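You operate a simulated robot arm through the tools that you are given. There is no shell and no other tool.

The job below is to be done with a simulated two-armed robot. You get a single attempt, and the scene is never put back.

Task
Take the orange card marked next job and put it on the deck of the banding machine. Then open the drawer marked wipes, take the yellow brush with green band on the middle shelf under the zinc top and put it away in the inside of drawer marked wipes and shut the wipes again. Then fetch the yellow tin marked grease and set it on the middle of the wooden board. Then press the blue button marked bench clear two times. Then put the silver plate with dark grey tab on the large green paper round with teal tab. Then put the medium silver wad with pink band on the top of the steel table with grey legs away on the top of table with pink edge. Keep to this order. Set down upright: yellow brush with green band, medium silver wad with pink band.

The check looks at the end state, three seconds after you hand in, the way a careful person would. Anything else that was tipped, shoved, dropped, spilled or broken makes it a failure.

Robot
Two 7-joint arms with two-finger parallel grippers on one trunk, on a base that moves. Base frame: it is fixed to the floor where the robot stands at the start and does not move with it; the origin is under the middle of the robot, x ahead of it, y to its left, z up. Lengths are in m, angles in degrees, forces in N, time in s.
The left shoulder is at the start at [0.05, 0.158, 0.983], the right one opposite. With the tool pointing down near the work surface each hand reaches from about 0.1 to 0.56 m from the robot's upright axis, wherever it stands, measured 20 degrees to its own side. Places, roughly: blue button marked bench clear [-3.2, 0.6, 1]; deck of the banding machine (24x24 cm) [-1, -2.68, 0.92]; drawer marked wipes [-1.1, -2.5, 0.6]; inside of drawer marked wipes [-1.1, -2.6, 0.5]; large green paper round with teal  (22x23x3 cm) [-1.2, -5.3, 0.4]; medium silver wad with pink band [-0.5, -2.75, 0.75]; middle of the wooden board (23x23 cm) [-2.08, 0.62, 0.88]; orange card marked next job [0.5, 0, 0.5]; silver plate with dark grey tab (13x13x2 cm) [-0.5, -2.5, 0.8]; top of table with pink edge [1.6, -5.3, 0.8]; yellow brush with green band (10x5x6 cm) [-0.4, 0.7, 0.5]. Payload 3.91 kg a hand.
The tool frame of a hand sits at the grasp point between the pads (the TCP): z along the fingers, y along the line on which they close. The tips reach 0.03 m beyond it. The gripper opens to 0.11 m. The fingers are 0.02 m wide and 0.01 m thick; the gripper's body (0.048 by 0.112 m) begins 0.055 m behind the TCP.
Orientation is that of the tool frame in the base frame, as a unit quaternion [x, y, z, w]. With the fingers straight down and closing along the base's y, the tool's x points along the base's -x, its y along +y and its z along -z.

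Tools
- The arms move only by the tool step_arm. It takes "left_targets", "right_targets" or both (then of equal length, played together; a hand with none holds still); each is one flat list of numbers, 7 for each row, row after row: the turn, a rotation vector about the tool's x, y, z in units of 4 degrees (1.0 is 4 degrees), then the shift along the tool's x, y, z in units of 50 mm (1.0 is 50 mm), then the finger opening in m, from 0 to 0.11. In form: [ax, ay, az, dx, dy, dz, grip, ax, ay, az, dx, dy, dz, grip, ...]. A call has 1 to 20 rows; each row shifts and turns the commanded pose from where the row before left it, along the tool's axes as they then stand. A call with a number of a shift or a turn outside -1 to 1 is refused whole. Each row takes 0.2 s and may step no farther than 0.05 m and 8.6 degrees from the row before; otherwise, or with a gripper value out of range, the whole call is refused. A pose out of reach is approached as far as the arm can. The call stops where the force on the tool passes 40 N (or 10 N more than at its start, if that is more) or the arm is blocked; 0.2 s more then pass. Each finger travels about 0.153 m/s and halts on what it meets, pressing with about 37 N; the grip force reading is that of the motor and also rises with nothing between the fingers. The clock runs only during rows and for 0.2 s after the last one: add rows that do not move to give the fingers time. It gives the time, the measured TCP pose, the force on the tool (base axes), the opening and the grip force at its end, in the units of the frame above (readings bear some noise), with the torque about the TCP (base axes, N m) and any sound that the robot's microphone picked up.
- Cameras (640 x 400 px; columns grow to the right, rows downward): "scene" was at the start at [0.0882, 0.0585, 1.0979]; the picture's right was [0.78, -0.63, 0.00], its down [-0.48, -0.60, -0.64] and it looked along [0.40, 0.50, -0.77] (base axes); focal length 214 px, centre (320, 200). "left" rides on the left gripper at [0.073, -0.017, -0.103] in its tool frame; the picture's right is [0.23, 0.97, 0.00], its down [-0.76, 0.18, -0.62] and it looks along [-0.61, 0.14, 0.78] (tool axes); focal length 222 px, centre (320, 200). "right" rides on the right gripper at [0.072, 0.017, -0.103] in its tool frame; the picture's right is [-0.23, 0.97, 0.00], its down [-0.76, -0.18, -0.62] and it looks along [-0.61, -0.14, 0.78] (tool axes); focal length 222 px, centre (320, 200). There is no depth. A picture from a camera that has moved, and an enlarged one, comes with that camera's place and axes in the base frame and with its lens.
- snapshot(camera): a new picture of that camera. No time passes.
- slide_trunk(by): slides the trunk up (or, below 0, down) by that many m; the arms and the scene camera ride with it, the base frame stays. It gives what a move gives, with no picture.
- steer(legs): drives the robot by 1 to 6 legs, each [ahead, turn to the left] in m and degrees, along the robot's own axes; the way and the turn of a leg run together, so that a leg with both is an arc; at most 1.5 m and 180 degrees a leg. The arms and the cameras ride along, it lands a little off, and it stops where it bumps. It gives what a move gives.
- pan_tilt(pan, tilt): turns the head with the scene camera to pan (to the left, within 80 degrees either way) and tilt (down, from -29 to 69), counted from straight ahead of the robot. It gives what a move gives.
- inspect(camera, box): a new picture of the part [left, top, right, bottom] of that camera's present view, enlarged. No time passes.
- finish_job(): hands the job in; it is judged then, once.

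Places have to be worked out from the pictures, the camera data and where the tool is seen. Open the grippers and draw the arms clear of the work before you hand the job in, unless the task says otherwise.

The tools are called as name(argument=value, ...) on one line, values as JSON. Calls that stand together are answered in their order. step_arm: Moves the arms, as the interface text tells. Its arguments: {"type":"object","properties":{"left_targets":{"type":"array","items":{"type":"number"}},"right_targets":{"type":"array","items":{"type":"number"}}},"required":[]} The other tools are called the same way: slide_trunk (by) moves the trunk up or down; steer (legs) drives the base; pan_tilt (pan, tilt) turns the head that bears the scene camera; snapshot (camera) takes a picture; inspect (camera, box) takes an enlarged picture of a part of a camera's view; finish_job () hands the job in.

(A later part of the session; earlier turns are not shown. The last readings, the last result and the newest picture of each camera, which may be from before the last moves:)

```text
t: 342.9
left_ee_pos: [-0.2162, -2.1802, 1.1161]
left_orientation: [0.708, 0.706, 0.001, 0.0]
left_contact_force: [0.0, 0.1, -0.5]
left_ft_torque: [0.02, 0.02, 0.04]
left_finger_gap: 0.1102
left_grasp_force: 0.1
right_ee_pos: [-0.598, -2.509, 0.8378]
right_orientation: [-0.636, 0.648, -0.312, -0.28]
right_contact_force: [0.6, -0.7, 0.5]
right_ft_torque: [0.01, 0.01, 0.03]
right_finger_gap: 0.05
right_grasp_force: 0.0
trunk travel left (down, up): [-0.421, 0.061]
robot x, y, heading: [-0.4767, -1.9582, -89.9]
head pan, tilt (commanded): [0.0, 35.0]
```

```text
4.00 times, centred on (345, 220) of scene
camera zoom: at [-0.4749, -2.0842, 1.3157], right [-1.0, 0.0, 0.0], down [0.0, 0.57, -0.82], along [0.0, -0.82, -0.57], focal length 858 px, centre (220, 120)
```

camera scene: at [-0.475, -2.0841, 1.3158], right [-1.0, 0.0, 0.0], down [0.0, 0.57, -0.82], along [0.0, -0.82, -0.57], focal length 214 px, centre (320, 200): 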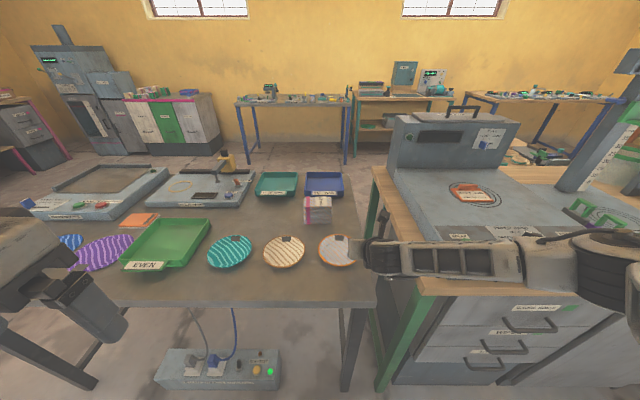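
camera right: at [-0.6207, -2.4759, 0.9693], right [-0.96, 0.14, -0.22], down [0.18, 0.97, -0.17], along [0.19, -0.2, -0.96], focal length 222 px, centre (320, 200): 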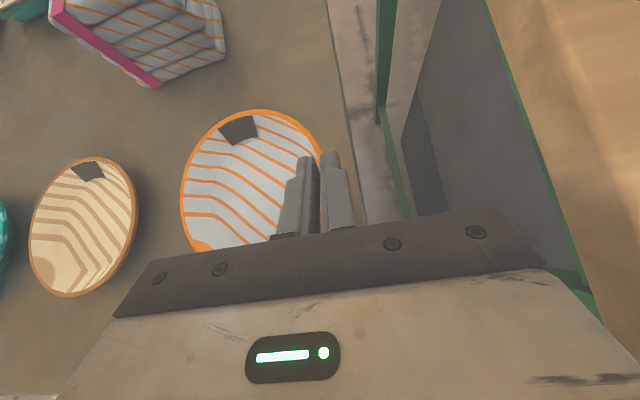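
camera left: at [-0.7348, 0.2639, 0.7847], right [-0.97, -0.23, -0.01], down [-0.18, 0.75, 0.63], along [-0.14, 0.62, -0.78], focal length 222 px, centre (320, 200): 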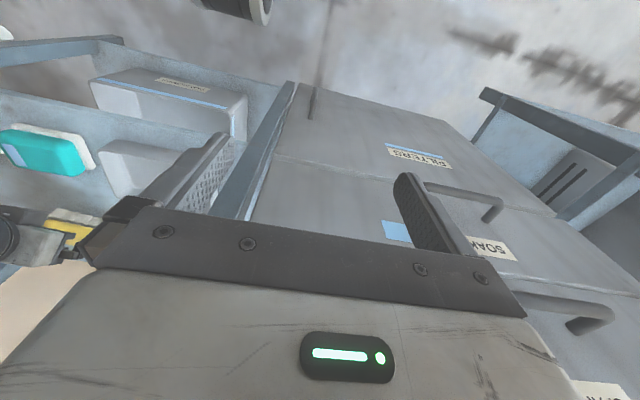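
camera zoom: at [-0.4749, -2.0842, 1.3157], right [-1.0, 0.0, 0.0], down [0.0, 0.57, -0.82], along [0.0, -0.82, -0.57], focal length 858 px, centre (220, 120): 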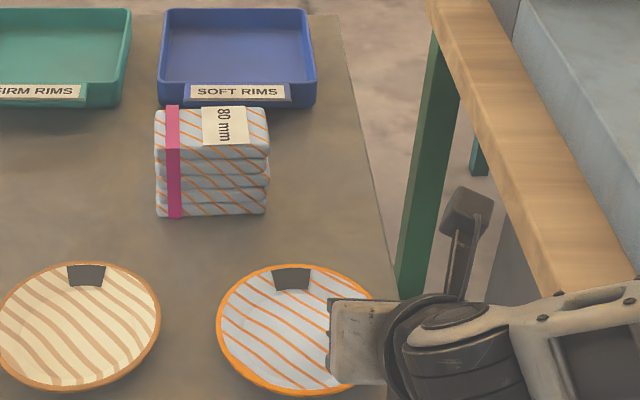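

The plate lies flat again at about (-0.537, -2.524). I raise the hand and roll it back 90°, so that the fingers will close along the slope of the near rim's wall.

step_arm(right_targets=[0, 0, 0, 0.76, 0, -0.65, 0.05, 0, 0, 0, 0.76, 0, -0.65, 0.05, 0, 0, 0, 0.7, 0, -0.6, 0.05])

steer(legs=[[-0.2, 0]])

step_arm(right_targets=[0, 0, -1, 0, 0, 0, 0.05, 0, 0, -1, 0, 0, 0, 0.05, 0, 0, -1, 0, 0, 0, 0.05, 0, 0, -1, 0, 0, 0, 0.05, 0, 0, -1, 0, 0, 0, 0.05, 0, 0, -1, 0, 0, 0, 0.05, 0, 0, -1, 0, 0, 0, 0.05, 0, 0, -1, 0, 0, 0, 0.05, 0, 0, -1, 0, 0, 0, 0.05, 0, 0, -1, 0, 0, 0, 0.05, 0, 0, -1, 0, 0, 0, 0.05, 0, 0, -1, 0, 0, 0, 0.05, 0, 0, -1, 0, 0, 0, 0.05, 0, 0, -1, 0, 0, 0, 0.05, 0, 0, -1, 0, 0, 0, 0.05, 0, 0, -1, 0, 0, 0, 0.05, 0, 0, -1, 0, 0, 0, 0.05, 0, 0, -1, 0, 0, 0, 0.05, 0, 0, -1, 0, 0, 0, 0.05, 0, 0, -1, 0, 0, 0, 0.05])

snapshot(camera="scene")

snapshot(camera="right")

```text
t: 343.7
left_ee_pos: [-0.2155, -2.1785, 1.1164]
left_orientation: [0.709, 0.706, 0.001, 0.0]
left_contact_force: [-0.1, -0.1, -1.3]
left_ft_torque: [0.01, -0.02, -0.02]
left_finger_gap: 0.1099
left_grasp_force: 0.1
right_ee_pos: [-0.6046, -2.5081, 0.9841]
right_orientation: [-0.635, 0.649, -0.311, -0.281]
right_contact_force: [0.1, 0.1, 0.1]
right_ft_torque: [-0.02, 0.01, 0.04]
right_finger_gap: 0.0502
right_grasp_force: 0.1
trunk travel left (down, up): [-0.421, 0.061]
robot x, y, heading: [-0.4744, -1.9542, -89.9]
head pan, tilt (commanded): [0.0, 35.0]
```

```text
t: 345.3
left_ee_pos: [-0.217, -1.9799, 1.1168]
left_orientation: [0.708, 0.706, 0.0, 0.001]
left_contact_force: [-0.2, 0.7, -0.4]
left_ft_torque: [0.01, -0.01, -0.01]
left_finger_gap: 0.1101
left_grasp_force: 0.1
right_ee_pos: [-0.604, -2.3079, 0.9845]
right_orientation: [-0.634, 0.648, -0.313, -0.282]
right_contact_force: [-0.8, -0.5, -0.2]
right_ft_torque: [-0.03, 0.03, -0.02]
right_finger_gap: 0.0503
right_grasp_force: 0.0
trunk travel left (down, up): [-0.421, 0.061]
robot x, y, heading: [-0.4794, -1.7566, -89.8]
head pan, tilt (commanded): [0.0, 35.0]
```

```text
t: 349.5
left_ee_pos: [-0.2165, -1.9805, 1.1165]
left_orientation: [0.708, 0.706, 0.001, 0.001]
left_contact_force: [-0.3, 0.4, 0.1]
left_ft_torque: [0.01, 0.01, 0.01]
left_finger_gap: 0.1101
left_grasp_force: 0.1
right_ee_pos: [-0.6043, -2.309, 0.9844]
right_orientation: [0.903, -0.087, 0.058, 0.417]
right_contact_force: [-0.3, -0.9, 0.2]
right_ft_torque: [0.0, 0.03, 0.03]
right_finger_gap: 0.0499
right_grasp_force: 0.2
trunk travel left (down, up): [-0.421, 0.061]
robot x, y, heading: [-0.4782, -1.7551, -90.1]
head pan, tilt (commanded): [0.0, 35.0]
```

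```text
taken
camera scene: at [-0.4752, -1.8845, 1.3158], right [-1.0, 0.0, 0.0], down [0.0, 0.57, -0.82], along [0.0, -0.82, -0.57], focal length 214 px, centre (320, 200)
```

scene: 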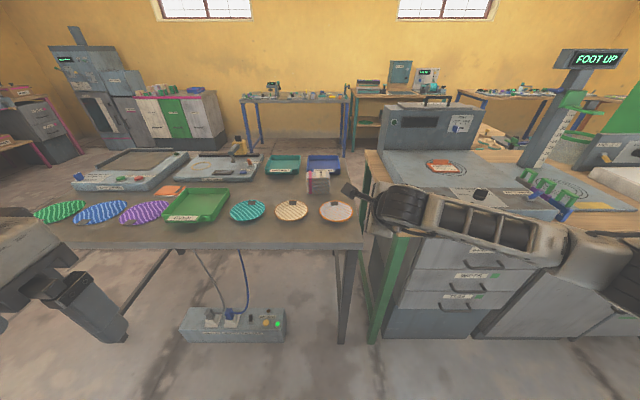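

```text
taken
camera right: at [-0.5413, -2.2487, 1.0768], right [-0.42, -0.6, 0.68], down [-0.73, 0.67, 0.14], along [-0.54, -0.44, -0.72], focal length 222 px, centre (320, 200)
```

right: 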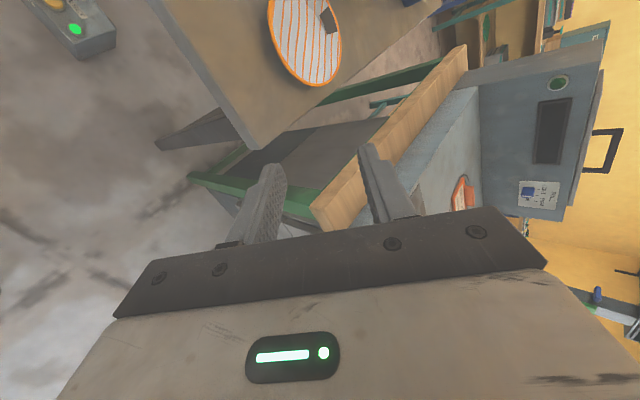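

I finish the roll to a 45° approach, and shift the robot 14 cm to the left and forward so the elbow stays away from the counter.

step_arm(right_targets=[0.377, -0.194, -0.98, 0, 0, 0, 0.03, 0.377, -0.194, -0.98, 0, 0, 0, 0.03, 0.377, -0.194, -0.98, 0, 0, 0, 0.03])

steer(legs=[[0, 45], [0.19, 0], [0, -45]])

snapshot(camera="scene")

snapshot(camera="right")

```text
t: 350.3
left_ee_pos: [-0.217, -1.9805, 1.1163]
left_orientation: [0.708, 0.706, 0.001, 0.0]
left_contact_force: [-0.7, -1.0, 0.9]
left_ft_torque: [-0.01, 0.0, -0.01]
left_finger_gap: 0.11
left_grasp_force: 0.1
right_ee_pos: [-0.6051, -2.3087, 0.9855]
right_orientation: [0.924, -0.002, 0.0, 0.382]
right_contact_force: [-0.3, 0.3, -0.4]
right_ft_torque: [0.02, 0.01, 0.01]
right_finger_gap: 0.03
right_grasp_force: 0.1
trunk travel left (down, up): [-0.421, 0.061]
robot x, y, heading: [-0.4733, -1.7541, -90.0]
head pan, tilt (commanded): [0.0, 35.0]
```

```text
t: 355.9
left_ee_pos: [-0.0822, -2.111, 1.1158]
left_orientation: [0.706, 0.708, 0.001, 0.0]
left_contact_force: [0.4, 0.1, -0.5]
left_ft_torque: [0.0, 0.01, 0.01]
left_finger_gap: 0.1099
left_grasp_force: 0.1
right_ee_pos: [-0.466, -2.4419, 0.9843]
right_orientation: [0.924, 0.002, 0.003, 0.381]
right_contact_force: [0.0, -0.4, 0.1]
right_ft_torque: [0.02, -0.02, 0.04]
right_finger_gap: 0.0303
right_grasp_force: 0.1
trunk travel left (down, up): [-0.421, 0.061]
robot x, y, heading: [-0.347, -1.8908, -89.4]
head pan, tilt (commanded): [0.0, 35.0]
```

```text
taken
camera scene: at [-0.3404, -2.0169, 1.3158], right [-1.0, -0.01, 0.0], down [-0.01, 0.57, -0.82], along [0.01, -0.82, -0.57], focal length 214 px, centre (320, 200)
```

scene: 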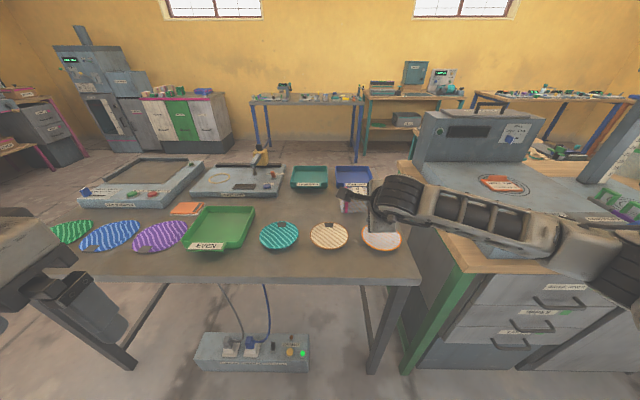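

```text
taken
camera right: at [-0.3946, -2.3805, 1.07], right [-0.23, -0.69, 0.69], down [-0.77, 0.56, 0.31], along [-0.6, -0.46, -0.66], focal length 222 px, centre (320, 200)
```

right: 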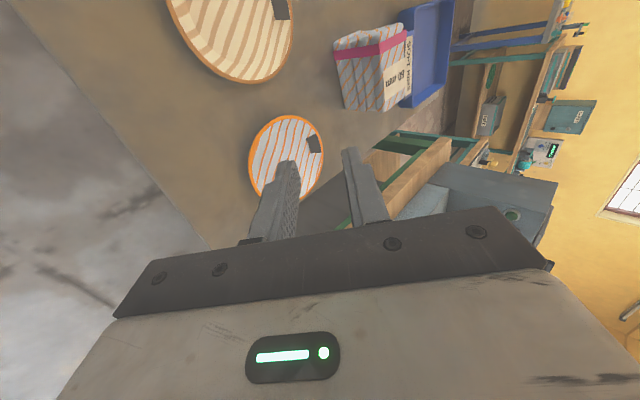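

I zoom in on the plate from the scene camera to refresh its position.

inspect(camera="scene", box=[320, 190, 450, 290])

inspect(camera="right", box=[200, 90, 400, 215])

```text
4.00 times, centred on (385, 240) of scene
camera zoom: at [-0.3404, -2.0169, 1.3158], right [-1.0, -0.01, 0.0], down [-0.01, 0.57, -0.82], along [0.01, -0.82, -0.57], focal length 858 px, centre (60, 40)
```

zoom: 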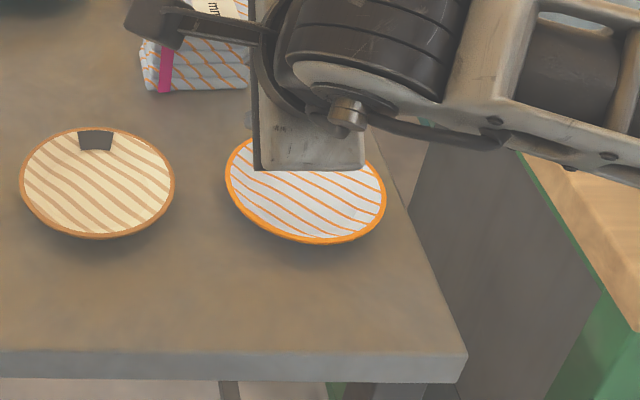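

```text
3.20 times, centred on (300, 152) of right
camera zoom: at [-0.3946, -2.3805, 1.07], right [-0.23, -0.69, 0.69], down [-0.77, 0.56, 0.31], along [-0.6, -0.46, -0.66], focal length 711 px, centre (384, 352)
```

zoom: 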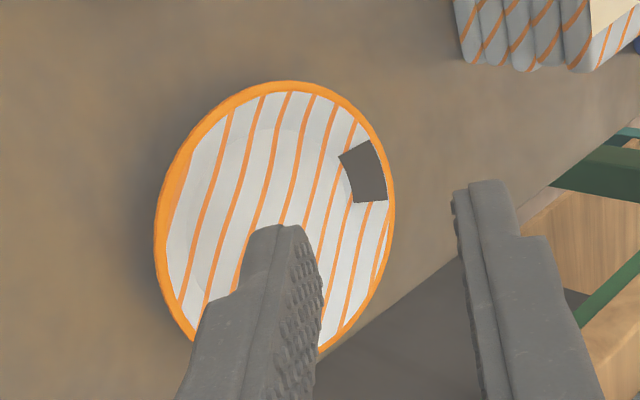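

Plate centre (-0.536, -2.524), near rim at y≈-2.458. I bring the hand down in front of the near rim, at about z 0.88.

step_arm(right_targets=[0, 0, 0, -0.467, -0.57, 0.41, 0.03, 0, 0, 0, -0.467, -0.57, 0.41, 0.03, 0, 0, 0, -0.467, -0.57, 0.41, 0.03, 0, 0, 0, 0, 0, 0, 0.03])

snapshot(camera="scene")

snapshot(camera="right")

```text
t: 356.9
left_ee_pos: [-0.0808, -2.1094, 1.1169]
left_orientation: [0.705, 0.709, 0.002, 0.0]
left_contact_force: [0.3, -0.2, -0.4]
left_ft_torque: [0.01, 0.01, 0.0]
left_finger_gap: 0.1102
left_grasp_force: 0.1
right_ee_pos: [-0.5357, -2.4244, 0.8803]
right_orientation: [0.924, 0.003, 0.003, 0.382]
right_contact_force: [0.6, 0.4, -0.3]
right_ft_torque: [-0.04, 0.02, 0.0]
right_finger_gap: 0.0297
right_grasp_force: 0.1
trunk travel left (down, up): [-0.421, 0.061]
robot x, y, heading: [-0.3405, -1.8873, -89.4]
head pan, tilt (commanded): [0.0, 35.0]
```

```text
taken
camera scene: at [-0.34, -2.0168, 1.3158], right [-1.0, -0.01, 0.0], down [-0.01, 0.57, -0.82], along [0.01, -0.82, -0.57], focal length 214 px, centre (320, 200)
```

scene: 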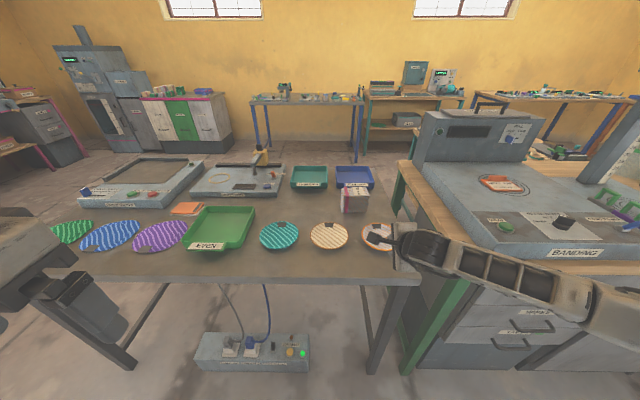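

```text
taken
camera right: at [-0.4646, -2.3638, 0.9653], right [-0.22, -0.69, 0.69], down [-0.77, 0.56, 0.31], along [-0.6, -0.46, -0.66], focal length 222 px, centre (320, 200)
```

right: 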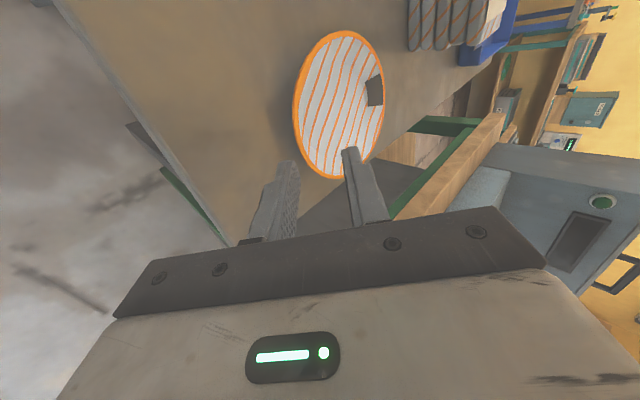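

I lower toward the table in front of the rim and feel for it.

step_arm(right_targets=[0, 0, 0, 0, -0.5, 0.5, 0.03, 0, 0, 0, 0, 0, 0, 0.03])

step_arm(right_targets=[0, 0, 0, 0, -0.057, 0.057, 0.03, 0, 0, 0, 0, 0, 0, 0.03])

step_arm(right_targets=[0, 0, 0, 0, -0.042, 0.042, 0.03, 0, 0, 0, 0, 0, 0, 0.03])

inspect(camera="right", box=[200, 60, 440, 210])

```text
t: 357.5
left_ee_pos: [-0.0807, -2.1098, 1.1151]
left_orientation: [0.705, 0.709, 0.002, 0.0]
left_contact_force: [0.4, 0.2, 0.6]
left_ft_torque: [-0.03, 0.02, 0.02]
left_finger_gap: 0.1101
left_grasp_force: 0.2
right_ee_pos: [-0.5359, -2.4257, 0.844]
right_orientation: [0.924, 0.002, 0.003, 0.382]
right_contact_force: [0.2, -0.4, -0.4]
right_ft_torque: [0.0, -0.03, 0.02]
right_finger_gap: 0.0299
right_grasp_force: 0.0
trunk travel left (down, up): [-0.421, 0.061]
robot x, y, heading: [-0.3409, -1.8878, -89.1]
head pan, tilt (commanded): [0.0, 35.0]
```

```text
t: 358.1
left_ee_pos: [-0.0814, -2.1098, 1.1172]
left_orientation: [0.705, 0.709, 0.0, 0.0]
left_contact_force: [0.2, 0.4, 0.6]
left_ft_torque: [0.05, 0.01, -0.01]
left_finger_gap: 0.1101
left_grasp_force: 0.1
right_ee_pos: [-0.5359, -2.4253, 0.8404]
right_orientation: [0.924, 0.002, 0.002, 0.382]
right_contact_force: [0.1, 0.1, -0.3]
right_ft_torque: [0.0, -0.01, 0.03]
right_finger_gap: 0.03
right_grasp_force: 0.1
trunk travel left (down, up): [-0.421, 0.061]
robot x, y, heading: [-0.3416, -1.8863, -89.5]
head pan, tilt (commanded): [0.0, 35.0]
```

```text
t: 358.7
left_ee_pos: [-0.0808, -2.1105, 1.1159]
left_orientation: [0.705, 0.709, 0.0, 0.001]
left_contact_force: [0.1, -0.7, -0.3]
left_ft_torque: [0.01, -0.01, -0.04]
left_finger_gap: 0.1101
left_grasp_force: 0.0
right_ee_pos: [-0.535, -2.4249, 0.8394]
right_orientation: [0.924, 0.002, 0.003, 0.382]
right_contact_force: [0.4, 4.3, 4.9]
right_ft_torque: [0.13, 0.01, 0.0]
right_finger_gap: 0.0297
right_grasp_force: 0.2
trunk travel left (down, up): [-0.421, 0.061]
robot x, y, heading: [-0.3407, -1.8865, -89.6]
head pan, tilt (commanded): [0.0, 35.0]
```

```text
2.67 times, centred on (320, 135) of right
camera zoom: at [-0.4641, -2.3637, 0.9242], right [-0.23, -0.69, 0.69], down [-0.77, 0.56, 0.31], along [-0.6, -0.46, -0.66], focal length 592 px, centre (320, 373)
```

zoom: 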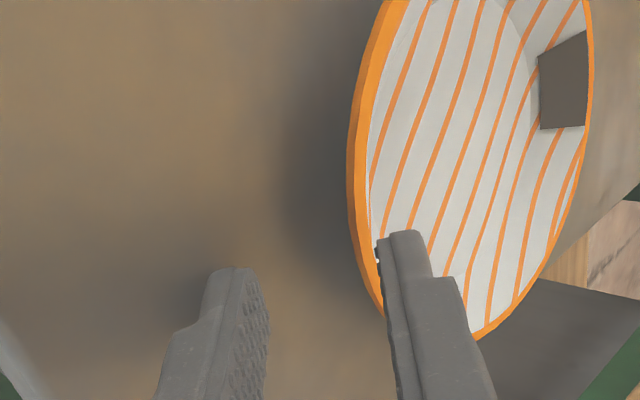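

The table is felt at a fingertip height of about 0.80. I raise 3 mm and slide forward so the lower fingertip goes under the near rim.

step_arm(right_targets=[0, 0, 0, 0, 0.057, -0.057, 0.03, 0, 0, 0, 0, 0.12, 0.12, 0.03, 0, 0, 0, 0, 0.12, 0.12, 0.03, 0, 0, 0, 0, 0, 0, 0.03])

inspect(camera="right", box=[200, 60, 440, 210])

```text
t: 359.7
left_ee_pos: [-0.0807, -2.1095, 1.1169]
left_orientation: [0.705, 0.709, 0.001, 0.0]
left_contact_force: [0.0, -0.1, 0.9]
left_ft_torque: [0.0, 0.01, -0.01]
left_finger_gap: 0.1099
left_grasp_force: 0.1
right_ee_pos: [-0.535, -2.4422, 0.8425]
right_orientation: [0.924, 0.002, 0.003, 0.382]
right_contact_force: [-0.6, -0.3, 0.8]
right_ft_torque: [-0.01, -0.02, -0.02]
right_finger_gap: 0.0299
right_grasp_force: 0.1
trunk travel left (down, up): [-0.421, 0.061]
robot x, y, heading: [-0.343, -1.8937, -89.3]
head pan, tilt (commanded): [0.0, 35.0]
```

```text
2.67 times, centred on (320, 135) of right
camera zoom: at [-0.4645, -2.3812, 0.9275], right [-0.23, -0.69, 0.69], down [-0.77, 0.56, 0.31], along [-0.6, -0.46, -0.66], focal length 592 px, centre (320, 373)
```

zoom: 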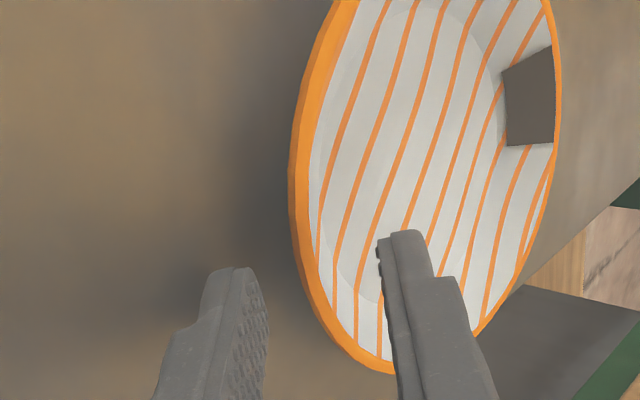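

The rim is now between the fingers, already 8 mm past the tips. I slide 8 mm further, then close while easing the hand down so that the upper finger does most of the travel.

step_arm(right_targets=[0, 0, 0, 0, 0.113, 0.113, 0.03, 0, 0, 0, 0, 0, 0, 0.03])

inspect(camera="right", box=[200, 60, 440, 210])

```text
t: 360.3
left_ee_pos: [-0.0809, -2.1106, 1.1159]
left_orientation: [0.705, 0.709, 0.001, -0.001]
left_contact_force: [-1.0, 0.5, -0.3]
left_ft_torque: [-0.03, 0.02, 0.01]
left_finger_gap: 0.1104
left_grasp_force: 0.1
right_ee_pos: [-0.5361, -2.4503, 0.8427]
right_orientation: [0.924, 0.002, 0.002, 0.382]
right_contact_force: [-0.1, 0.4, -0.3]
right_ft_torque: [-0.01, -0.03, 0.02]
right_finger_gap: 0.0301
right_grasp_force: 0.0
trunk travel left (down, up): [-0.421, 0.061]
robot x, y, heading: [-0.3437, -1.8888, -89.4]
head pan, tilt (commanded): [0.0, 35.0]
```

```text
2.67 times, centred on (320, 135) of right
camera zoom: at [-0.4647, -2.3893, 0.9272], right [-0.23, -0.69, 0.69], down [-0.77, 0.56, 0.31], along [-0.6, -0.46, -0.66], focal length 592 px, centre (320, 373)
```

zoom: 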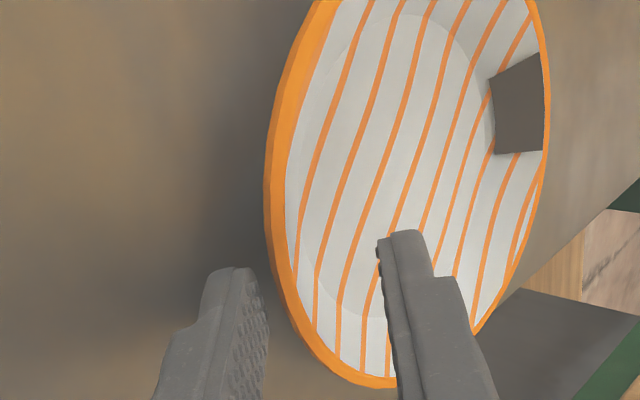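

The rim is 1 cm past the tips and just above the lower finger. I close with the compensating motion.

step_arm(right_targets=[0, 0, 0, 0, -0.0344, 0, 0.0248, 0, 0, 0, 0, -0.0344, 0, 0.0196, 0, 0, 0, 0, -0.0344, 0, 0.0144, 0, 0, 0, 0, -0.0344, 0, 0.0092, 0, 0, 0, 0, -0.0344, 0, 0.004, 0, 0, 0, 0, 0, 0, 0.0, 0, 0, 0, 0, 0, 0, 0.0])

inspect(camera="right", box=[200, 60, 440, 210])

inspect(camera="scene", box=[320, 190, 450, 290])

```text
t: 361.9
left_ee_pos: [-0.0801, -2.1104, 1.1166]
left_orientation: [0.705, 0.709, 0.001, 0.0]
left_contact_force: [0.3, 0.1, 0.4]
left_ft_torque: [-0.03, -0.01, 0.01]
left_finger_gap: 0.1102
left_grasp_force: 0.0
right_ee_pos: [-0.5349, -2.4448, 0.8376]
right_orientation: [0.923, 0.002, 0.002, 0.384]
right_contact_force: [-0.8, -2.3, 5.6]
right_ft_torque: [-0.39, 0.07, 0.01]
right_finger_gap: 0.0009
right_grasp_force: 37.5
trunk travel left (down, up): [-0.421, 0.061]
robot x, y, heading: [-0.3398, -1.8844, -89.4]
head pan, tilt (commanded): [0.0, 35.0]
```

```text
2.67 times, centred on (320, 135) of right
camera zoom: at [-0.4643, -2.383, 0.9227], right [-0.23, -0.69, 0.69], down [-0.77, 0.56, 0.31], along [-0.6, -0.46, -0.65], focal length 592 px, centre (320, 373)
```

zoom: 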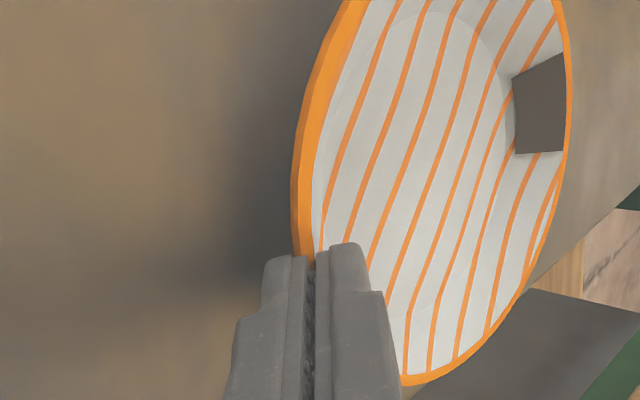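

```text
4.00 times, centred on (385, 240) of scene
camera zoom: at [-0.34, -2.0163, 1.3159], right [-1.0, -0.01, 0.0], down [-0.01, 0.57, -0.82], along [0.01, -0.82, -0.57], focal length 858 px, centre (60, 40)
```

zoom: 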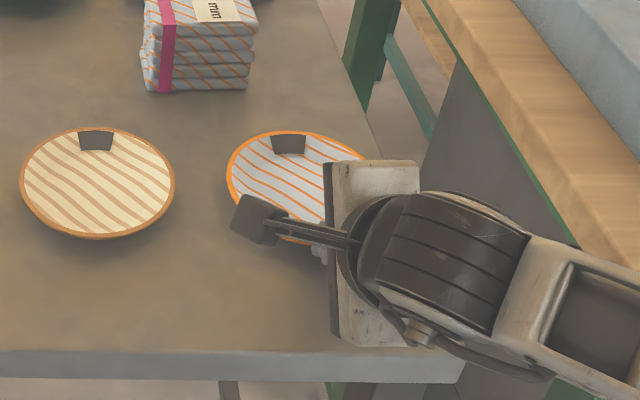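

The rim runs between the fingers, thin as paper (gap 1 mm). I lift 2.5 cm and look.

step_arm(right_targets=[0, 0, 0, 0, 0.1, -0.1, 0.0, 0, 0, 0, 0, 0.25, -0.25, 0.0, 0, 0, 0, 0, 0, 0, 0.0])

snapshot(camera="right")

inspect(camera="scene", box=[320, 190, 450, 290])

```text
t: 362.7
left_ee_pos: [-0.0805, -2.1108, 1.1172]
left_orientation: [0.705, 0.71, 0.001, 0.0]
left_contact_force: [0.4, 0.4, -0.8]
left_ft_torque: [0.01, 0.01, 0.01]
left_finger_gap: 0.11
left_grasp_force: 0.1
right_ee_pos: [-0.5364, -2.4439, 0.8608]
right_orientation: [0.924, 0.002, 0.003, 0.382]
right_contact_force: [-0.8, 0.2, 1.0]
right_ft_torque: [0.02, 0.02, -0.03]
right_finger_gap: 0.0
right_grasp_force: 37.0
trunk travel left (down, up): [-0.421, 0.061]
robot x, y, heading: [-0.336, -1.8834, -89.5]
head pan, tilt (commanded): [0.0, 35.0]
```

```text
taken
camera right: at [-0.4644, -2.3828, 0.946], right [-0.23, -0.69, 0.69], down [-0.77, 0.56, 0.31], along [-0.6, -0.45, -0.66], focal length 222 px, centre (320, 200)
```

right: 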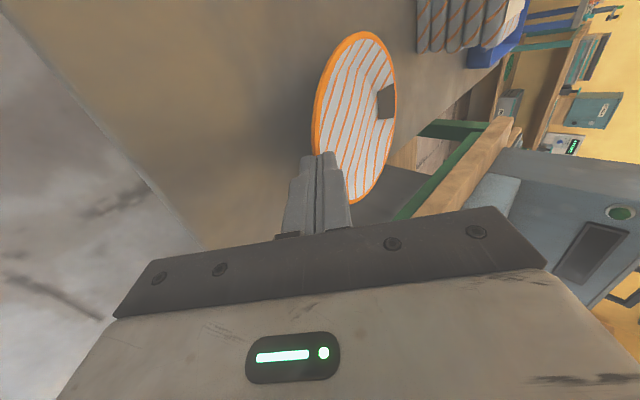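

```text
4.00 times, centred on (385, 240) of scene
camera zoom: at [-0.3402, -2.0169, 1.3157], right [-1.0, -0.01, 0.0], down [-0.01, 0.57, -0.82], along [0.01, -0.82, -0.57], focal length 858 px, centre (60, 40)
```

zoom: 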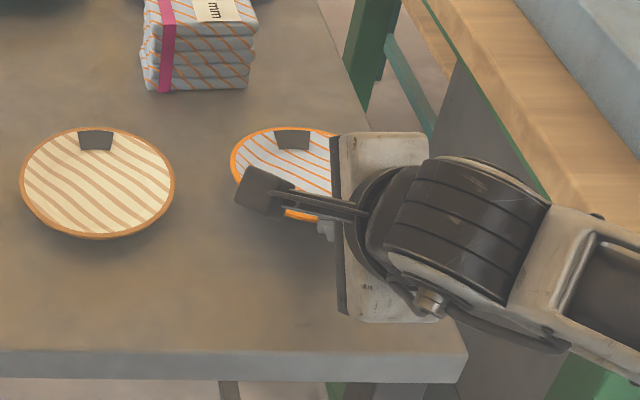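

The rim slipped out (gap 0). I raise the hand and look at where the plate lies now.

step_arm(right_targets=[0, 0, 0, 0, 0.1, -0.9, 0.03, 0, 0, 0, 0, 0.1, -0.9, 0.03])

inspect(camera="scene", box=[320, 180, 450, 280])

snapshot(camera="right")

```text
t: 363.3
left_ee_pos: [-0.0813, -2.1105, 1.1162]
left_orientation: [0.705, 0.709, 0.0, 0.0]
left_contact_force: [-0.3, -0.8, 0.3]
left_ft_torque: [0.01, -0.01, 0.0]
left_finger_gap: 0.1101
left_grasp_force: 0.0
right_ee_pos: [-0.5376, -2.3875, 0.9331]
right_orientation: [0.924, 0.003, 0.002, 0.382]
right_contact_force: [-0.5, 0.1, 0.9]
right_ft_torque: [0.0, 0.0, 0.0]
right_finger_gap: 0.0298
right_grasp_force: 0.0
trunk travel left (down, up): [-0.421, 0.061]
robot x, y, heading: [-0.341, -1.8888, -89.6]
head pan, tilt (commanded): [0.0, 35.0]
```

```text
4.00 times, centred on (385, 230) of scene
camera zoom: at [-0.3402, -2.0165, 1.3158], right [-1.0, -0.01, 0.0], down [-0.01, 0.57, -0.82], along [0.01, -0.82, -0.57], focal length 858 px, centre (60, 80)
```

zoom: 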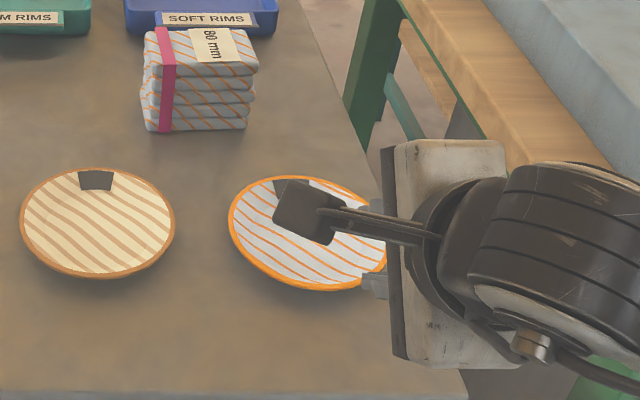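

```text
taken
camera right: at [-0.4656, -2.3256, 1.0176], right [-0.22, -0.69, 0.69], down [-0.77, 0.56, 0.31], along [-0.6, -0.46, -0.66], focal length 222 px, centre (320, 200)
```

right: 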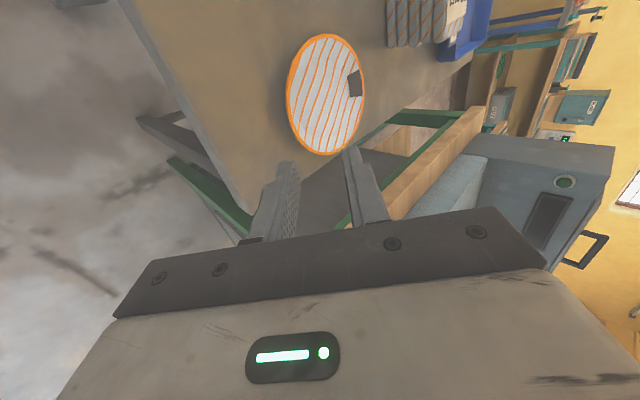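

The plate is back flat at about (-0.535, -2.512). New idea: draw it gently toward me until its near side overhangs the table edge, so the lower finger has room underneath. I close the fingers and place them inside the dish.

step_arm(right_targets=[0, 0, 0, 0, 0.57, 0.57, 0.0, 0, 0, 0, 0, 0.57, 0.57, 0.0, 0, 0, 0, 0, -0.4, 0.4, 0.0, 0, 0, 0, 0, -0.4, 0.4, 0.0, 0, 0, 0, 0, 0, 0, 0.0])

inspect(camera="right", box=[200, 60, 440, 210])

snapshot(camera="scene")

```text
t: 364.5
left_ee_pos: [-0.0803, -2.1102, 1.1168]
left_orientation: [0.705, 0.709, 0.001, 0.001]
left_contact_force: [0.3, 0.0, 0.4]
left_ft_torque: [0.01, 0.01, 0.02]
left_finger_gap: 0.1102
left_grasp_force: 0.1
right_ee_pos: [-0.5358, -2.4679, 0.8747]
right_orientation: [0.924, 0.002, 0.003, 0.382]
right_contact_force: [-0.1, 0.7, 0.4]
right_ft_torque: [0.01, 0.01, 0.01]
right_finger_gap: 0.0002
right_grasp_force: 37.1
trunk travel left (down, up): [-0.421, 0.061]
robot x, y, heading: [-0.3423, -1.8868, -89.5]
head pan, tilt (commanded): [0.0, 35.0]
```

```text
2.67 times, centred on (320, 135) of right
camera zoom: at [-0.4644, -2.4071, 0.9597], right [-0.22, -0.69, 0.69], down [-0.77, 0.56, 0.31], along [-0.6, -0.46, -0.66], focal length 592 px, centre (320, 373)
```

zoom: 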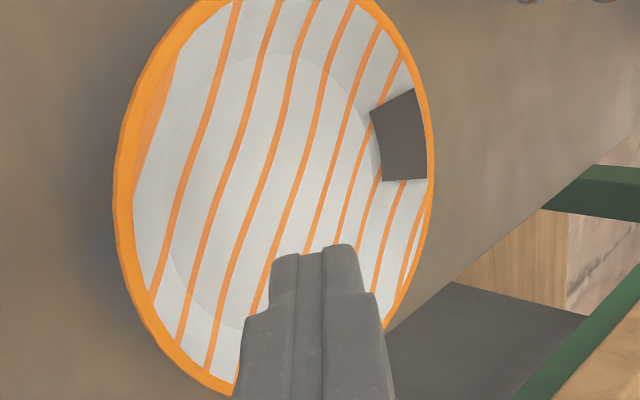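

```text
taken
camera scene: at [-0.3402, -2.0168, 1.3158], right [-1.0, -0.01, 0.0], down [-0.01, 0.57, -0.82], along [0.01, -0.82, -0.57], focal length 214 px, centre (320, 200)
```

scene: 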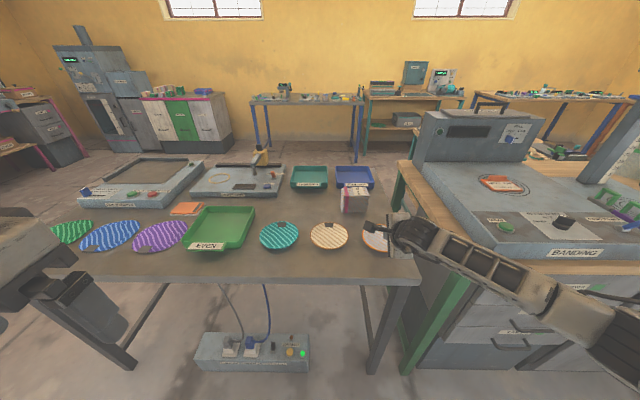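

The fingers are above the inside of the dish. I lower them inside and draw back 3 cm until they meet the near wall.

step_arm(right_targets=[0, 0, 0, 0, -0.45, 0.45, 0.0, 0, 0, 0, 0, 0, 0, 0.0])

step_arm(right_targets=[0, 0, 0, 0, -0.2, -0.2, 0.0, 0, 0, 0, 0, -0.2, -0.2, 0.0, 0, 0, 0, 0, 0, 0, 0.0])

inspect(camera="right", box=[200, 60, 440, 210])

```text
t: 365.1
left_ee_pos: [-0.0793, -2.1105, 1.116]
left_orientation: [0.705, 0.709, 0.001, 0.0]
left_contact_force: [0.8, -0.5, -0.2]
left_ft_torque: [0.02, -0.03, -0.01]
left_finger_gap: 0.1101
left_grasp_force: 0.1
right_ee_pos: [-0.5357, -2.4679, 0.844]
right_orientation: [0.924, 0.002, 0.003, 0.382]
right_contact_force: [-0.3, -0.1, -0.5]
right_ft_torque: [0.0, -0.01, 0.02]
right_finger_gap: 0.0
right_grasp_force: 37.3
trunk travel left (down, up): [-0.421, 0.061]
robot x, y, heading: [-0.3423, -1.8876, -89.3]
head pan, tilt (commanded): [0.0, 35.0]
```

```text
t: 365.9
left_ee_pos: [-0.0808, -2.1104, 1.116]
left_orientation: [0.705, 0.709, 0.002, 0.0]
left_contact_force: [0.2, 0.5, -0.4]
left_ft_torque: [0.02, -0.01, 0.0]
left_finger_gap: 0.1101
left_grasp_force: 0.1
right_ee_pos: [-0.5356, -2.439, 0.8432]
right_orientation: [0.924, 0.002, 0.002, 0.383]
right_contact_force: [-0.4, -0.4, -0.3]
right_ft_torque: [0.0, 0.01, 0.0]
right_finger_gap: 0.0
right_grasp_force: 37.4
trunk travel left (down, up): [-0.421, 0.061]
robot x, y, heading: [-0.3458, -1.8863, -89.6]
head pan, tilt (commanded): [0.0, 35.0]
```

```text
2.67 times, centred on (320, 135) of right
camera zoom: at [-0.4639, -2.3786, 0.9284], right [-0.23, -0.69, 0.69], down [-0.77, 0.56, 0.31], along [-0.6, -0.46, -0.66], focal length 592 px, centre (320, 373)
```

zoom: 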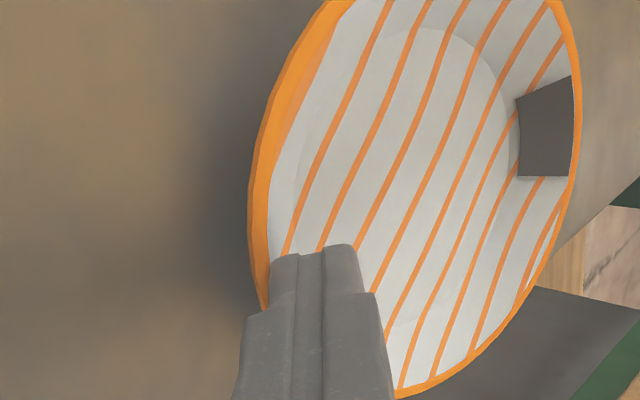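

Close to the near wall, no force yet. I pull on 3.5 cm.

step_arm(right_targets=[0, 0, 0, 0, -0.17, -0.17, 0.0, 0, 0, 0, 0, -0.17, -0.17, 0.0, 0, 0, 0, 0, -0.17, -0.17, 0.0, 0, 0, 0, 0, 0, 0, 0.0])

inspect(camera="right", box=[200, 60, 440, 210])

inspect(camera="scene", box=[320, 190, 450, 290])

```text
t: 366.9
left_ee_pos: [-0.0814, -2.111, 1.1156]
left_orientation: [0.705, 0.709, 0.001, 0.001]
left_contact_force: [-0.6, -0.6, 0.4]
left_ft_torque: [-0.02, 0.03, 0.0]
left_finger_gap: 0.1098
left_grasp_force: 0.0
right_ee_pos: [-0.5356, -2.4034, 0.8424]
right_orientation: [0.924, 0.002, 0.003, 0.382]
right_contact_force: [0.1, -0.7, 0.4]
right_ft_torque: [0.01, 0.02, 0.02]
right_finger_gap: 0.0
right_grasp_force: 37.0
trunk travel left (down, up): [-0.421, 0.061]
robot x, y, heading: [-0.3423, -1.886, -89.5]
head pan, tilt (commanded): [0.0, 35.0]
```

```text
2.67 times, centred on (320, 135) of right
camera zoom: at [-0.4648, -2.3422, 0.9282], right [-0.23, -0.69, 0.69], down [-0.77, 0.56, 0.31], along [-0.6, -0.45, -0.66], focal length 592 px, centre (320, 373)
```

zoom: 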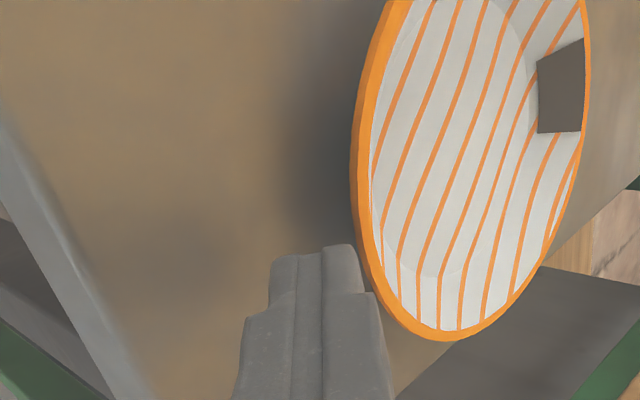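

```text
4.00 times, centred on (385, 240) of scene
camera zoom: at [-0.3402, -2.0169, 1.3157], right [-1.0, -0.01, 0.0], down [-0.01, 0.57, -0.82], along [0.01, -0.82, -0.57], focal length 858 px, centre (60, 40)
```

zoom: 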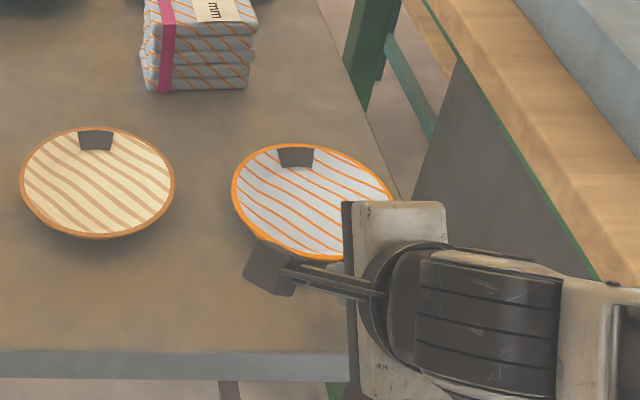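

The tips were a little too high and slid over the rim, moving the plate only 1 cm. I lift back over it and go in deeper this time, down to the dish's inside bottom.

step_arm(right_targets=[0, 0, 0, 0, 0.55, -0.55, 0.0, 0, 0, 0, 0, 0.45, 0.45, 0.0, 0, 0, 0, 0, 0.45, 0.45, 0.0, 0, 0, 0, 0, -0.45, 0.45, 0.0, 0, 0, 0, 0, 0, 0, 0.0])

step_arm(right_targets=[0, 0, 0, 0, -0.1, 0.1, 0.0, 0, 0, 0, 0, 0, 0, 0.0])

step_arm(right_targets=[0, 0, 0, 0, -0.06, 0.06, 0.0, 0, 0, 0, 0, 0, 0, 0.0])

inspect(camera="right", box=[200, 60, 440, 210])

```text
t: 368.1
left_ee_pos: [-0.0807, -2.1098, 1.1157]
left_orientation: [0.706, 0.709, 0.001, 0.0]
left_contact_force: [0.4, -0.7, -0.1]
left_ft_torque: [-0.03, -0.03, 0.02]
left_finger_gap: 0.1101
left_grasp_force: 0.0
right_ee_pos: [-0.5361, -2.4676, 0.8508]
right_orientation: [0.924, 0.002, 0.002, 0.382]
right_contact_force: [0.7, 0.1, 0.6]
right_ft_torque: [-0.05, 0.03, -0.01]
right_finger_gap: 0.0
right_grasp_force: 37.2
trunk travel left (down, up): [-0.421, 0.061]
robot x, y, heading: [-0.34, -1.8866, -89.3]
head pan, tilt (commanded): [0.0, 35.0]
```

```text
t: 368.7
left_ee_pos: [-0.0808, -2.1107, 1.1163]
left_orientation: [0.706, 0.708, 0.001, 0.0]
left_contact_force: [-0.6, 0.3, -0.6]
left_ft_torque: [-0.02, 0.0, -0.02]
left_finger_gap: 0.1101
left_grasp_force: 0.0
right_ee_pos: [-0.5355, -2.4684, 0.8435]
right_orientation: [0.925, 0.002, 0.003, 0.381]
right_contact_force: [0.1, -0.1, 0.1]
right_ft_torque: [0.0, 0.01, -0.02]
right_finger_gap: 0.0
right_grasp_force: 37.3
trunk travel left (down, up): [-0.421, 0.061]
robot x, y, heading: [-0.3379, -1.886, -89.5]
head pan, tilt (commanded): [0.0, 35.0]
```

```text
t: 369.3
left_ee_pos: [-0.0806, -2.1109, 1.1161]
left_orientation: [0.706, 0.708, 0.001, 0.0]
left_contact_force: [-0.5, -0.1, -0.2]
left_ft_torque: [0.02, 0.0, -0.02]
left_finger_gap: 0.11
left_grasp_force: 0.1
right_ee_pos: [-0.5354, -2.4678, 0.8399]
right_orientation: [0.924, 0.002, 0.003, 0.382]
right_contact_force: [0.4, -0.1, 0.6]
right_ft_torque: [0.0, 0.02, -0.01]
right_finger_gap: 0.0002
right_grasp_force: 37.4
trunk travel left (down, up): [-0.421, 0.061]
robot x, y, heading: [-0.3413, -1.8849, -89.4]
head pan, tilt (commanded): [0.0, 35.0]
```

```text
2.67 times, centred on (320, 135) of right
camera zoom: at [-0.4641, -2.4062, 0.9244], right [-0.23, -0.69, 0.69], down [-0.77, 0.56, 0.31], along [-0.6, -0.46, -0.66], focal length 592 px, centre (320, 373)
```

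zoom: 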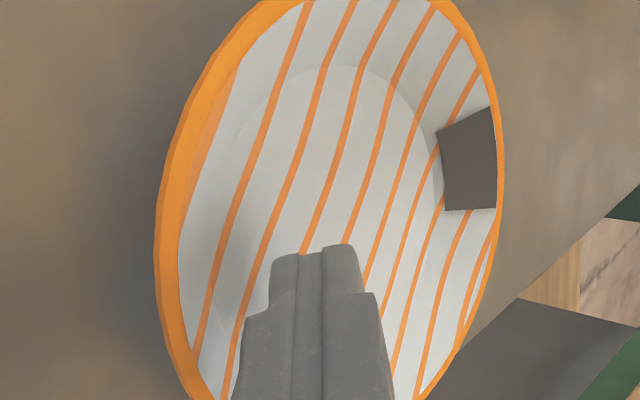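

No contact yet; I continue down to touch the inside bottom.

step_arm(right_targets=[0, 0, 0, 0, -0.045, 0.045, 0.0, 0, 0, 0, 0, 0, 0, 0.0])

step_arm(right_targets=[0, 0, 0, 0, -0.045, 0.045, 0.0, 0, 0, 0, 0, 0, 0, 0.0])

step_arm(right_targets=[0, 0, 0, 0, -0.03, 0.03, 0.0, 0, 0, 0, 0, 0, 0, 0.0])

```text
t: 369.9
left_ee_pos: [-0.0811, -2.1095, 1.1162]
left_orientation: [0.705, 0.709, 0.001, 0.0]
left_contact_force: [1.1, -0.7, 0.6]
left_ft_torque: [0.03, 0.02, -0.01]
left_finger_gap: 0.11
left_grasp_force: 0.0
right_ee_pos: [-0.5348, -2.4665, 0.8359]
right_orientation: [0.924, 0.003, 0.003, 0.382]
right_contact_force: [-0.1, 0.0, -0.7]
right_ft_torque: [0.01, -0.03, 0.03]
right_finger_gap: 0.0001
right_grasp_force: 36.8
trunk travel left (down, up): [-0.421, 0.061]
robot x, y, heading: [-0.3424, -1.884, -89.4]
head pan, tilt (commanded): [0.0, 35.0]
```

```text
t: 370.5
left_ee_pos: [-0.0803, -2.1113, 1.1152]
left_orientation: [0.705, 0.709, 0.001, 0.0]
left_contact_force: [-0.2, -0.7, -0.5]
left_ft_torque: [0.01, 0.05, -0.01]
left_finger_gap: 0.11
left_grasp_force: 0.0
right_ee_pos: [-0.5351, -2.4665, 0.8332]
right_orientation: [0.924, 0.001, 0.003, 0.382]
right_contact_force: [0.9, -0.4, 0.8]
right_ft_torque: [0.02, 0.0, 0.01]
right_finger_gap: 0.0
right_grasp_force: 36.5
trunk travel left (down, up): [-0.421, 0.061]
robot x, y, heading: [-0.3431, -1.8907, -89.2]
head pan, tilt (commanded): [0.0, 35.0]
```

```text
t: 371.1
left_ee_pos: [-0.08, -2.1097, 1.1161]
left_orientation: [0.706, 0.708, 0.001, 0.0]
left_contact_force: [-0.2, -0.7, 0.5]
left_ft_torque: [0.01, 0.01, 0.02]
left_finger_gap: 0.11
left_grasp_force: 0.1
right_ee_pos: [-0.5359, -2.4676, 0.8322]
right_orientation: [0.924, 0.002, 0.003, 0.383]
right_contact_force: [-0.6, -0.6, 3.6]
right_ft_torque: [-0.07, 0.02, 0.0]
right_finger_gap: 0.0
right_grasp_force: 37.2
trunk travel left (down, up): [-0.421, 0.061]
robot x, y, heading: [-0.3405, -1.8871, -89.3]
head pan, tilt (commanded): [0.0, 35.0]
```

Touching the inside bottom (4 N). Now I draw the plate toward me in small steps.

step_arm(right_targets=[0, 0, 0, 0, -0.2, -0.22, 0.0, 0, 0, 0, 0, -0.212, -0.212, 0.0, 0, 0, 0, 0, -0.212, -0.212, 0.0, 0, 0, 0, 0, 0, 0, 0.0])

inspect(camera="right", box=[200, 60, 440, 210])

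inspect(camera="scene", box=[320, 190, 450, 290])

```text
t: 372.1
left_ee_pos: [-0.0802, -2.1096, 1.1164]
left_orientation: [0.705, 0.709, 0.001, 0.001]
left_contact_force: [0.7, -0.6, -0.2]
left_ft_torque: [0.02, -0.01, 0.0]
left_finger_gap: 0.11
left_grasp_force: 0.0
right_ee_pos: [-0.5354, -2.4237, 0.8317]
right_orientation: [0.924, 0.002, 0.002, 0.382]
right_contact_force: [0.5, 0.4, 5.5]
right_ft_torque: [-0.09, -0.01, -0.01]
right_finger_gap: 0.0
right_grasp_force: 37.3
trunk travel left (down, up): [-0.421, 0.061]
robot x, y, heading: [-0.3417, -1.8894, -89.4]
head pan, tilt (commanded): [0.0, 35.0]
```

```text
2.67 times, centred on (320, 135) of right
camera zoom: at [-0.4643, -2.3608, 0.9174], right [-0.23, -0.69, 0.69], down [-0.77, 0.56, 0.31], along [-0.6, -0.46, -0.66], focal length 592 px, centre (320, 373)
```

zoom: 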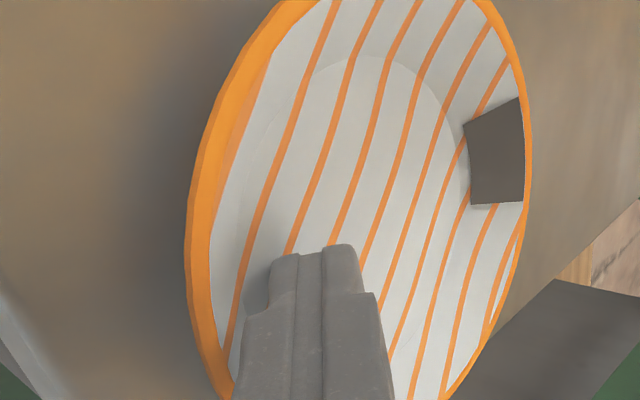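

```text
4.00 times, centred on (385, 240) of scene
camera zoom: at [-0.3401, -2.0164, 1.3158], right [-1.0, -0.01, 0.0], down [-0.01, 0.57, -0.82], along [0.01, -0.82, -0.57], focal length 858 px, centre (60, 40)
```

zoom: 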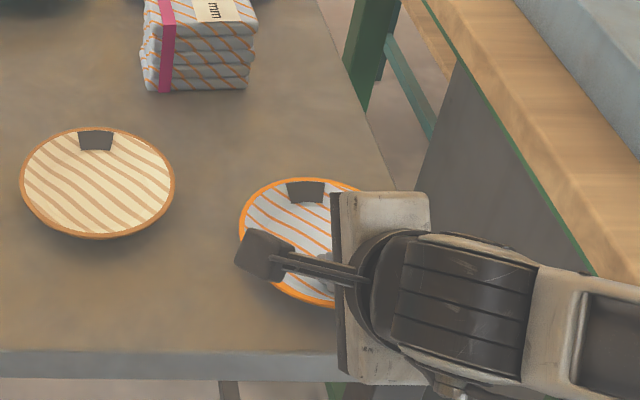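

It slides along nicely. Table edge is near y -2.38; the near rim is at about -2.397. I draw it another 5 cm.

step_arm(right_targets=[0, 0, 0, 0, -0.212, -0.212, 0.0, 0, 0, 0, 0, -0.212, -0.212, 0.0, 0, 0, 0, 0, -0.212, -0.212, 0.0, 0, 0, 0, 0, 0, 0, 0.0])

inspect(camera="right", box=[200, 60, 440, 210])

inspect(camera="scene", box=[320, 190, 450, 290])

```text
t: 373.1
left_ee_pos: [-0.0806, -2.1091, 1.1166]
left_orientation: [0.705, 0.709, 0.001, -0.001]
left_contact_force: [-0.3, -0.8, -0.7]
left_ft_torque: [-0.01, 0.01, 0.01]
left_finger_gap: 0.1099
left_grasp_force: 0.1
right_ee_pos: [-0.5353, -2.4002, 0.8314]
right_orientation: [0.924, 0.002, 0.003, 0.382]
right_contact_force: [0.3, 0.7, 2.8]
right_ft_torque: [-0.01, 0.01, -0.02]
right_finger_gap: 0.0003
right_grasp_force: 37.3
right hand out of reach, approached as far as the arm can: row 2, 3
trunk travel left (down, up): [-0.421, 0.061]
robot x, y, heading: [-0.3428, -1.8851, -89.4]
head pan, tilt (commanded): [0.0, 35.0]
```

```text
2.67 times, centred on (320, 135) of right
camera zoom: at [-0.464, -2.3394, 0.918], right [-0.23, -0.69, 0.69], down [-0.77, 0.56, 0.32], along [-0.6, -0.45, -0.66], focal length 592 px, centre (320, 373)
```

zoom: 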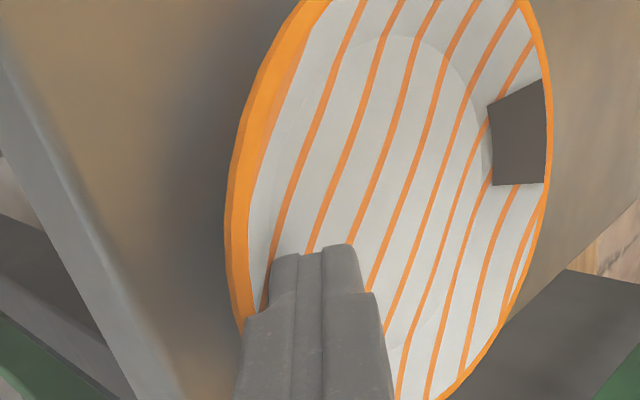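

```text
4.00 times, centred on (385, 240) of scene
camera zoom: at [-0.3403, -2.0166, 1.3158], right [-1.0, -0.01, 0.0], down [-0.01, 0.57, -0.82], along [0.01, -0.82, -0.57], focal length 858 px, centre (60, 40)
```

zoom: 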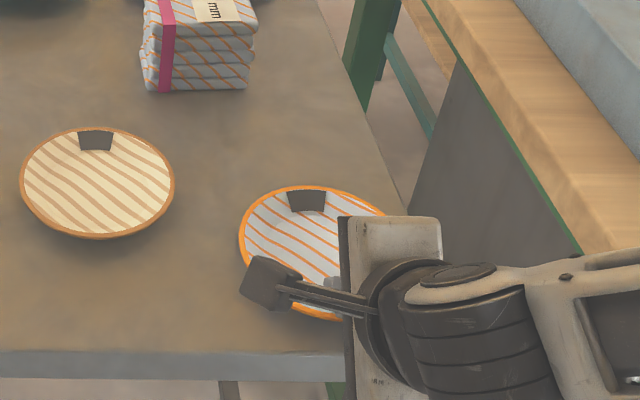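

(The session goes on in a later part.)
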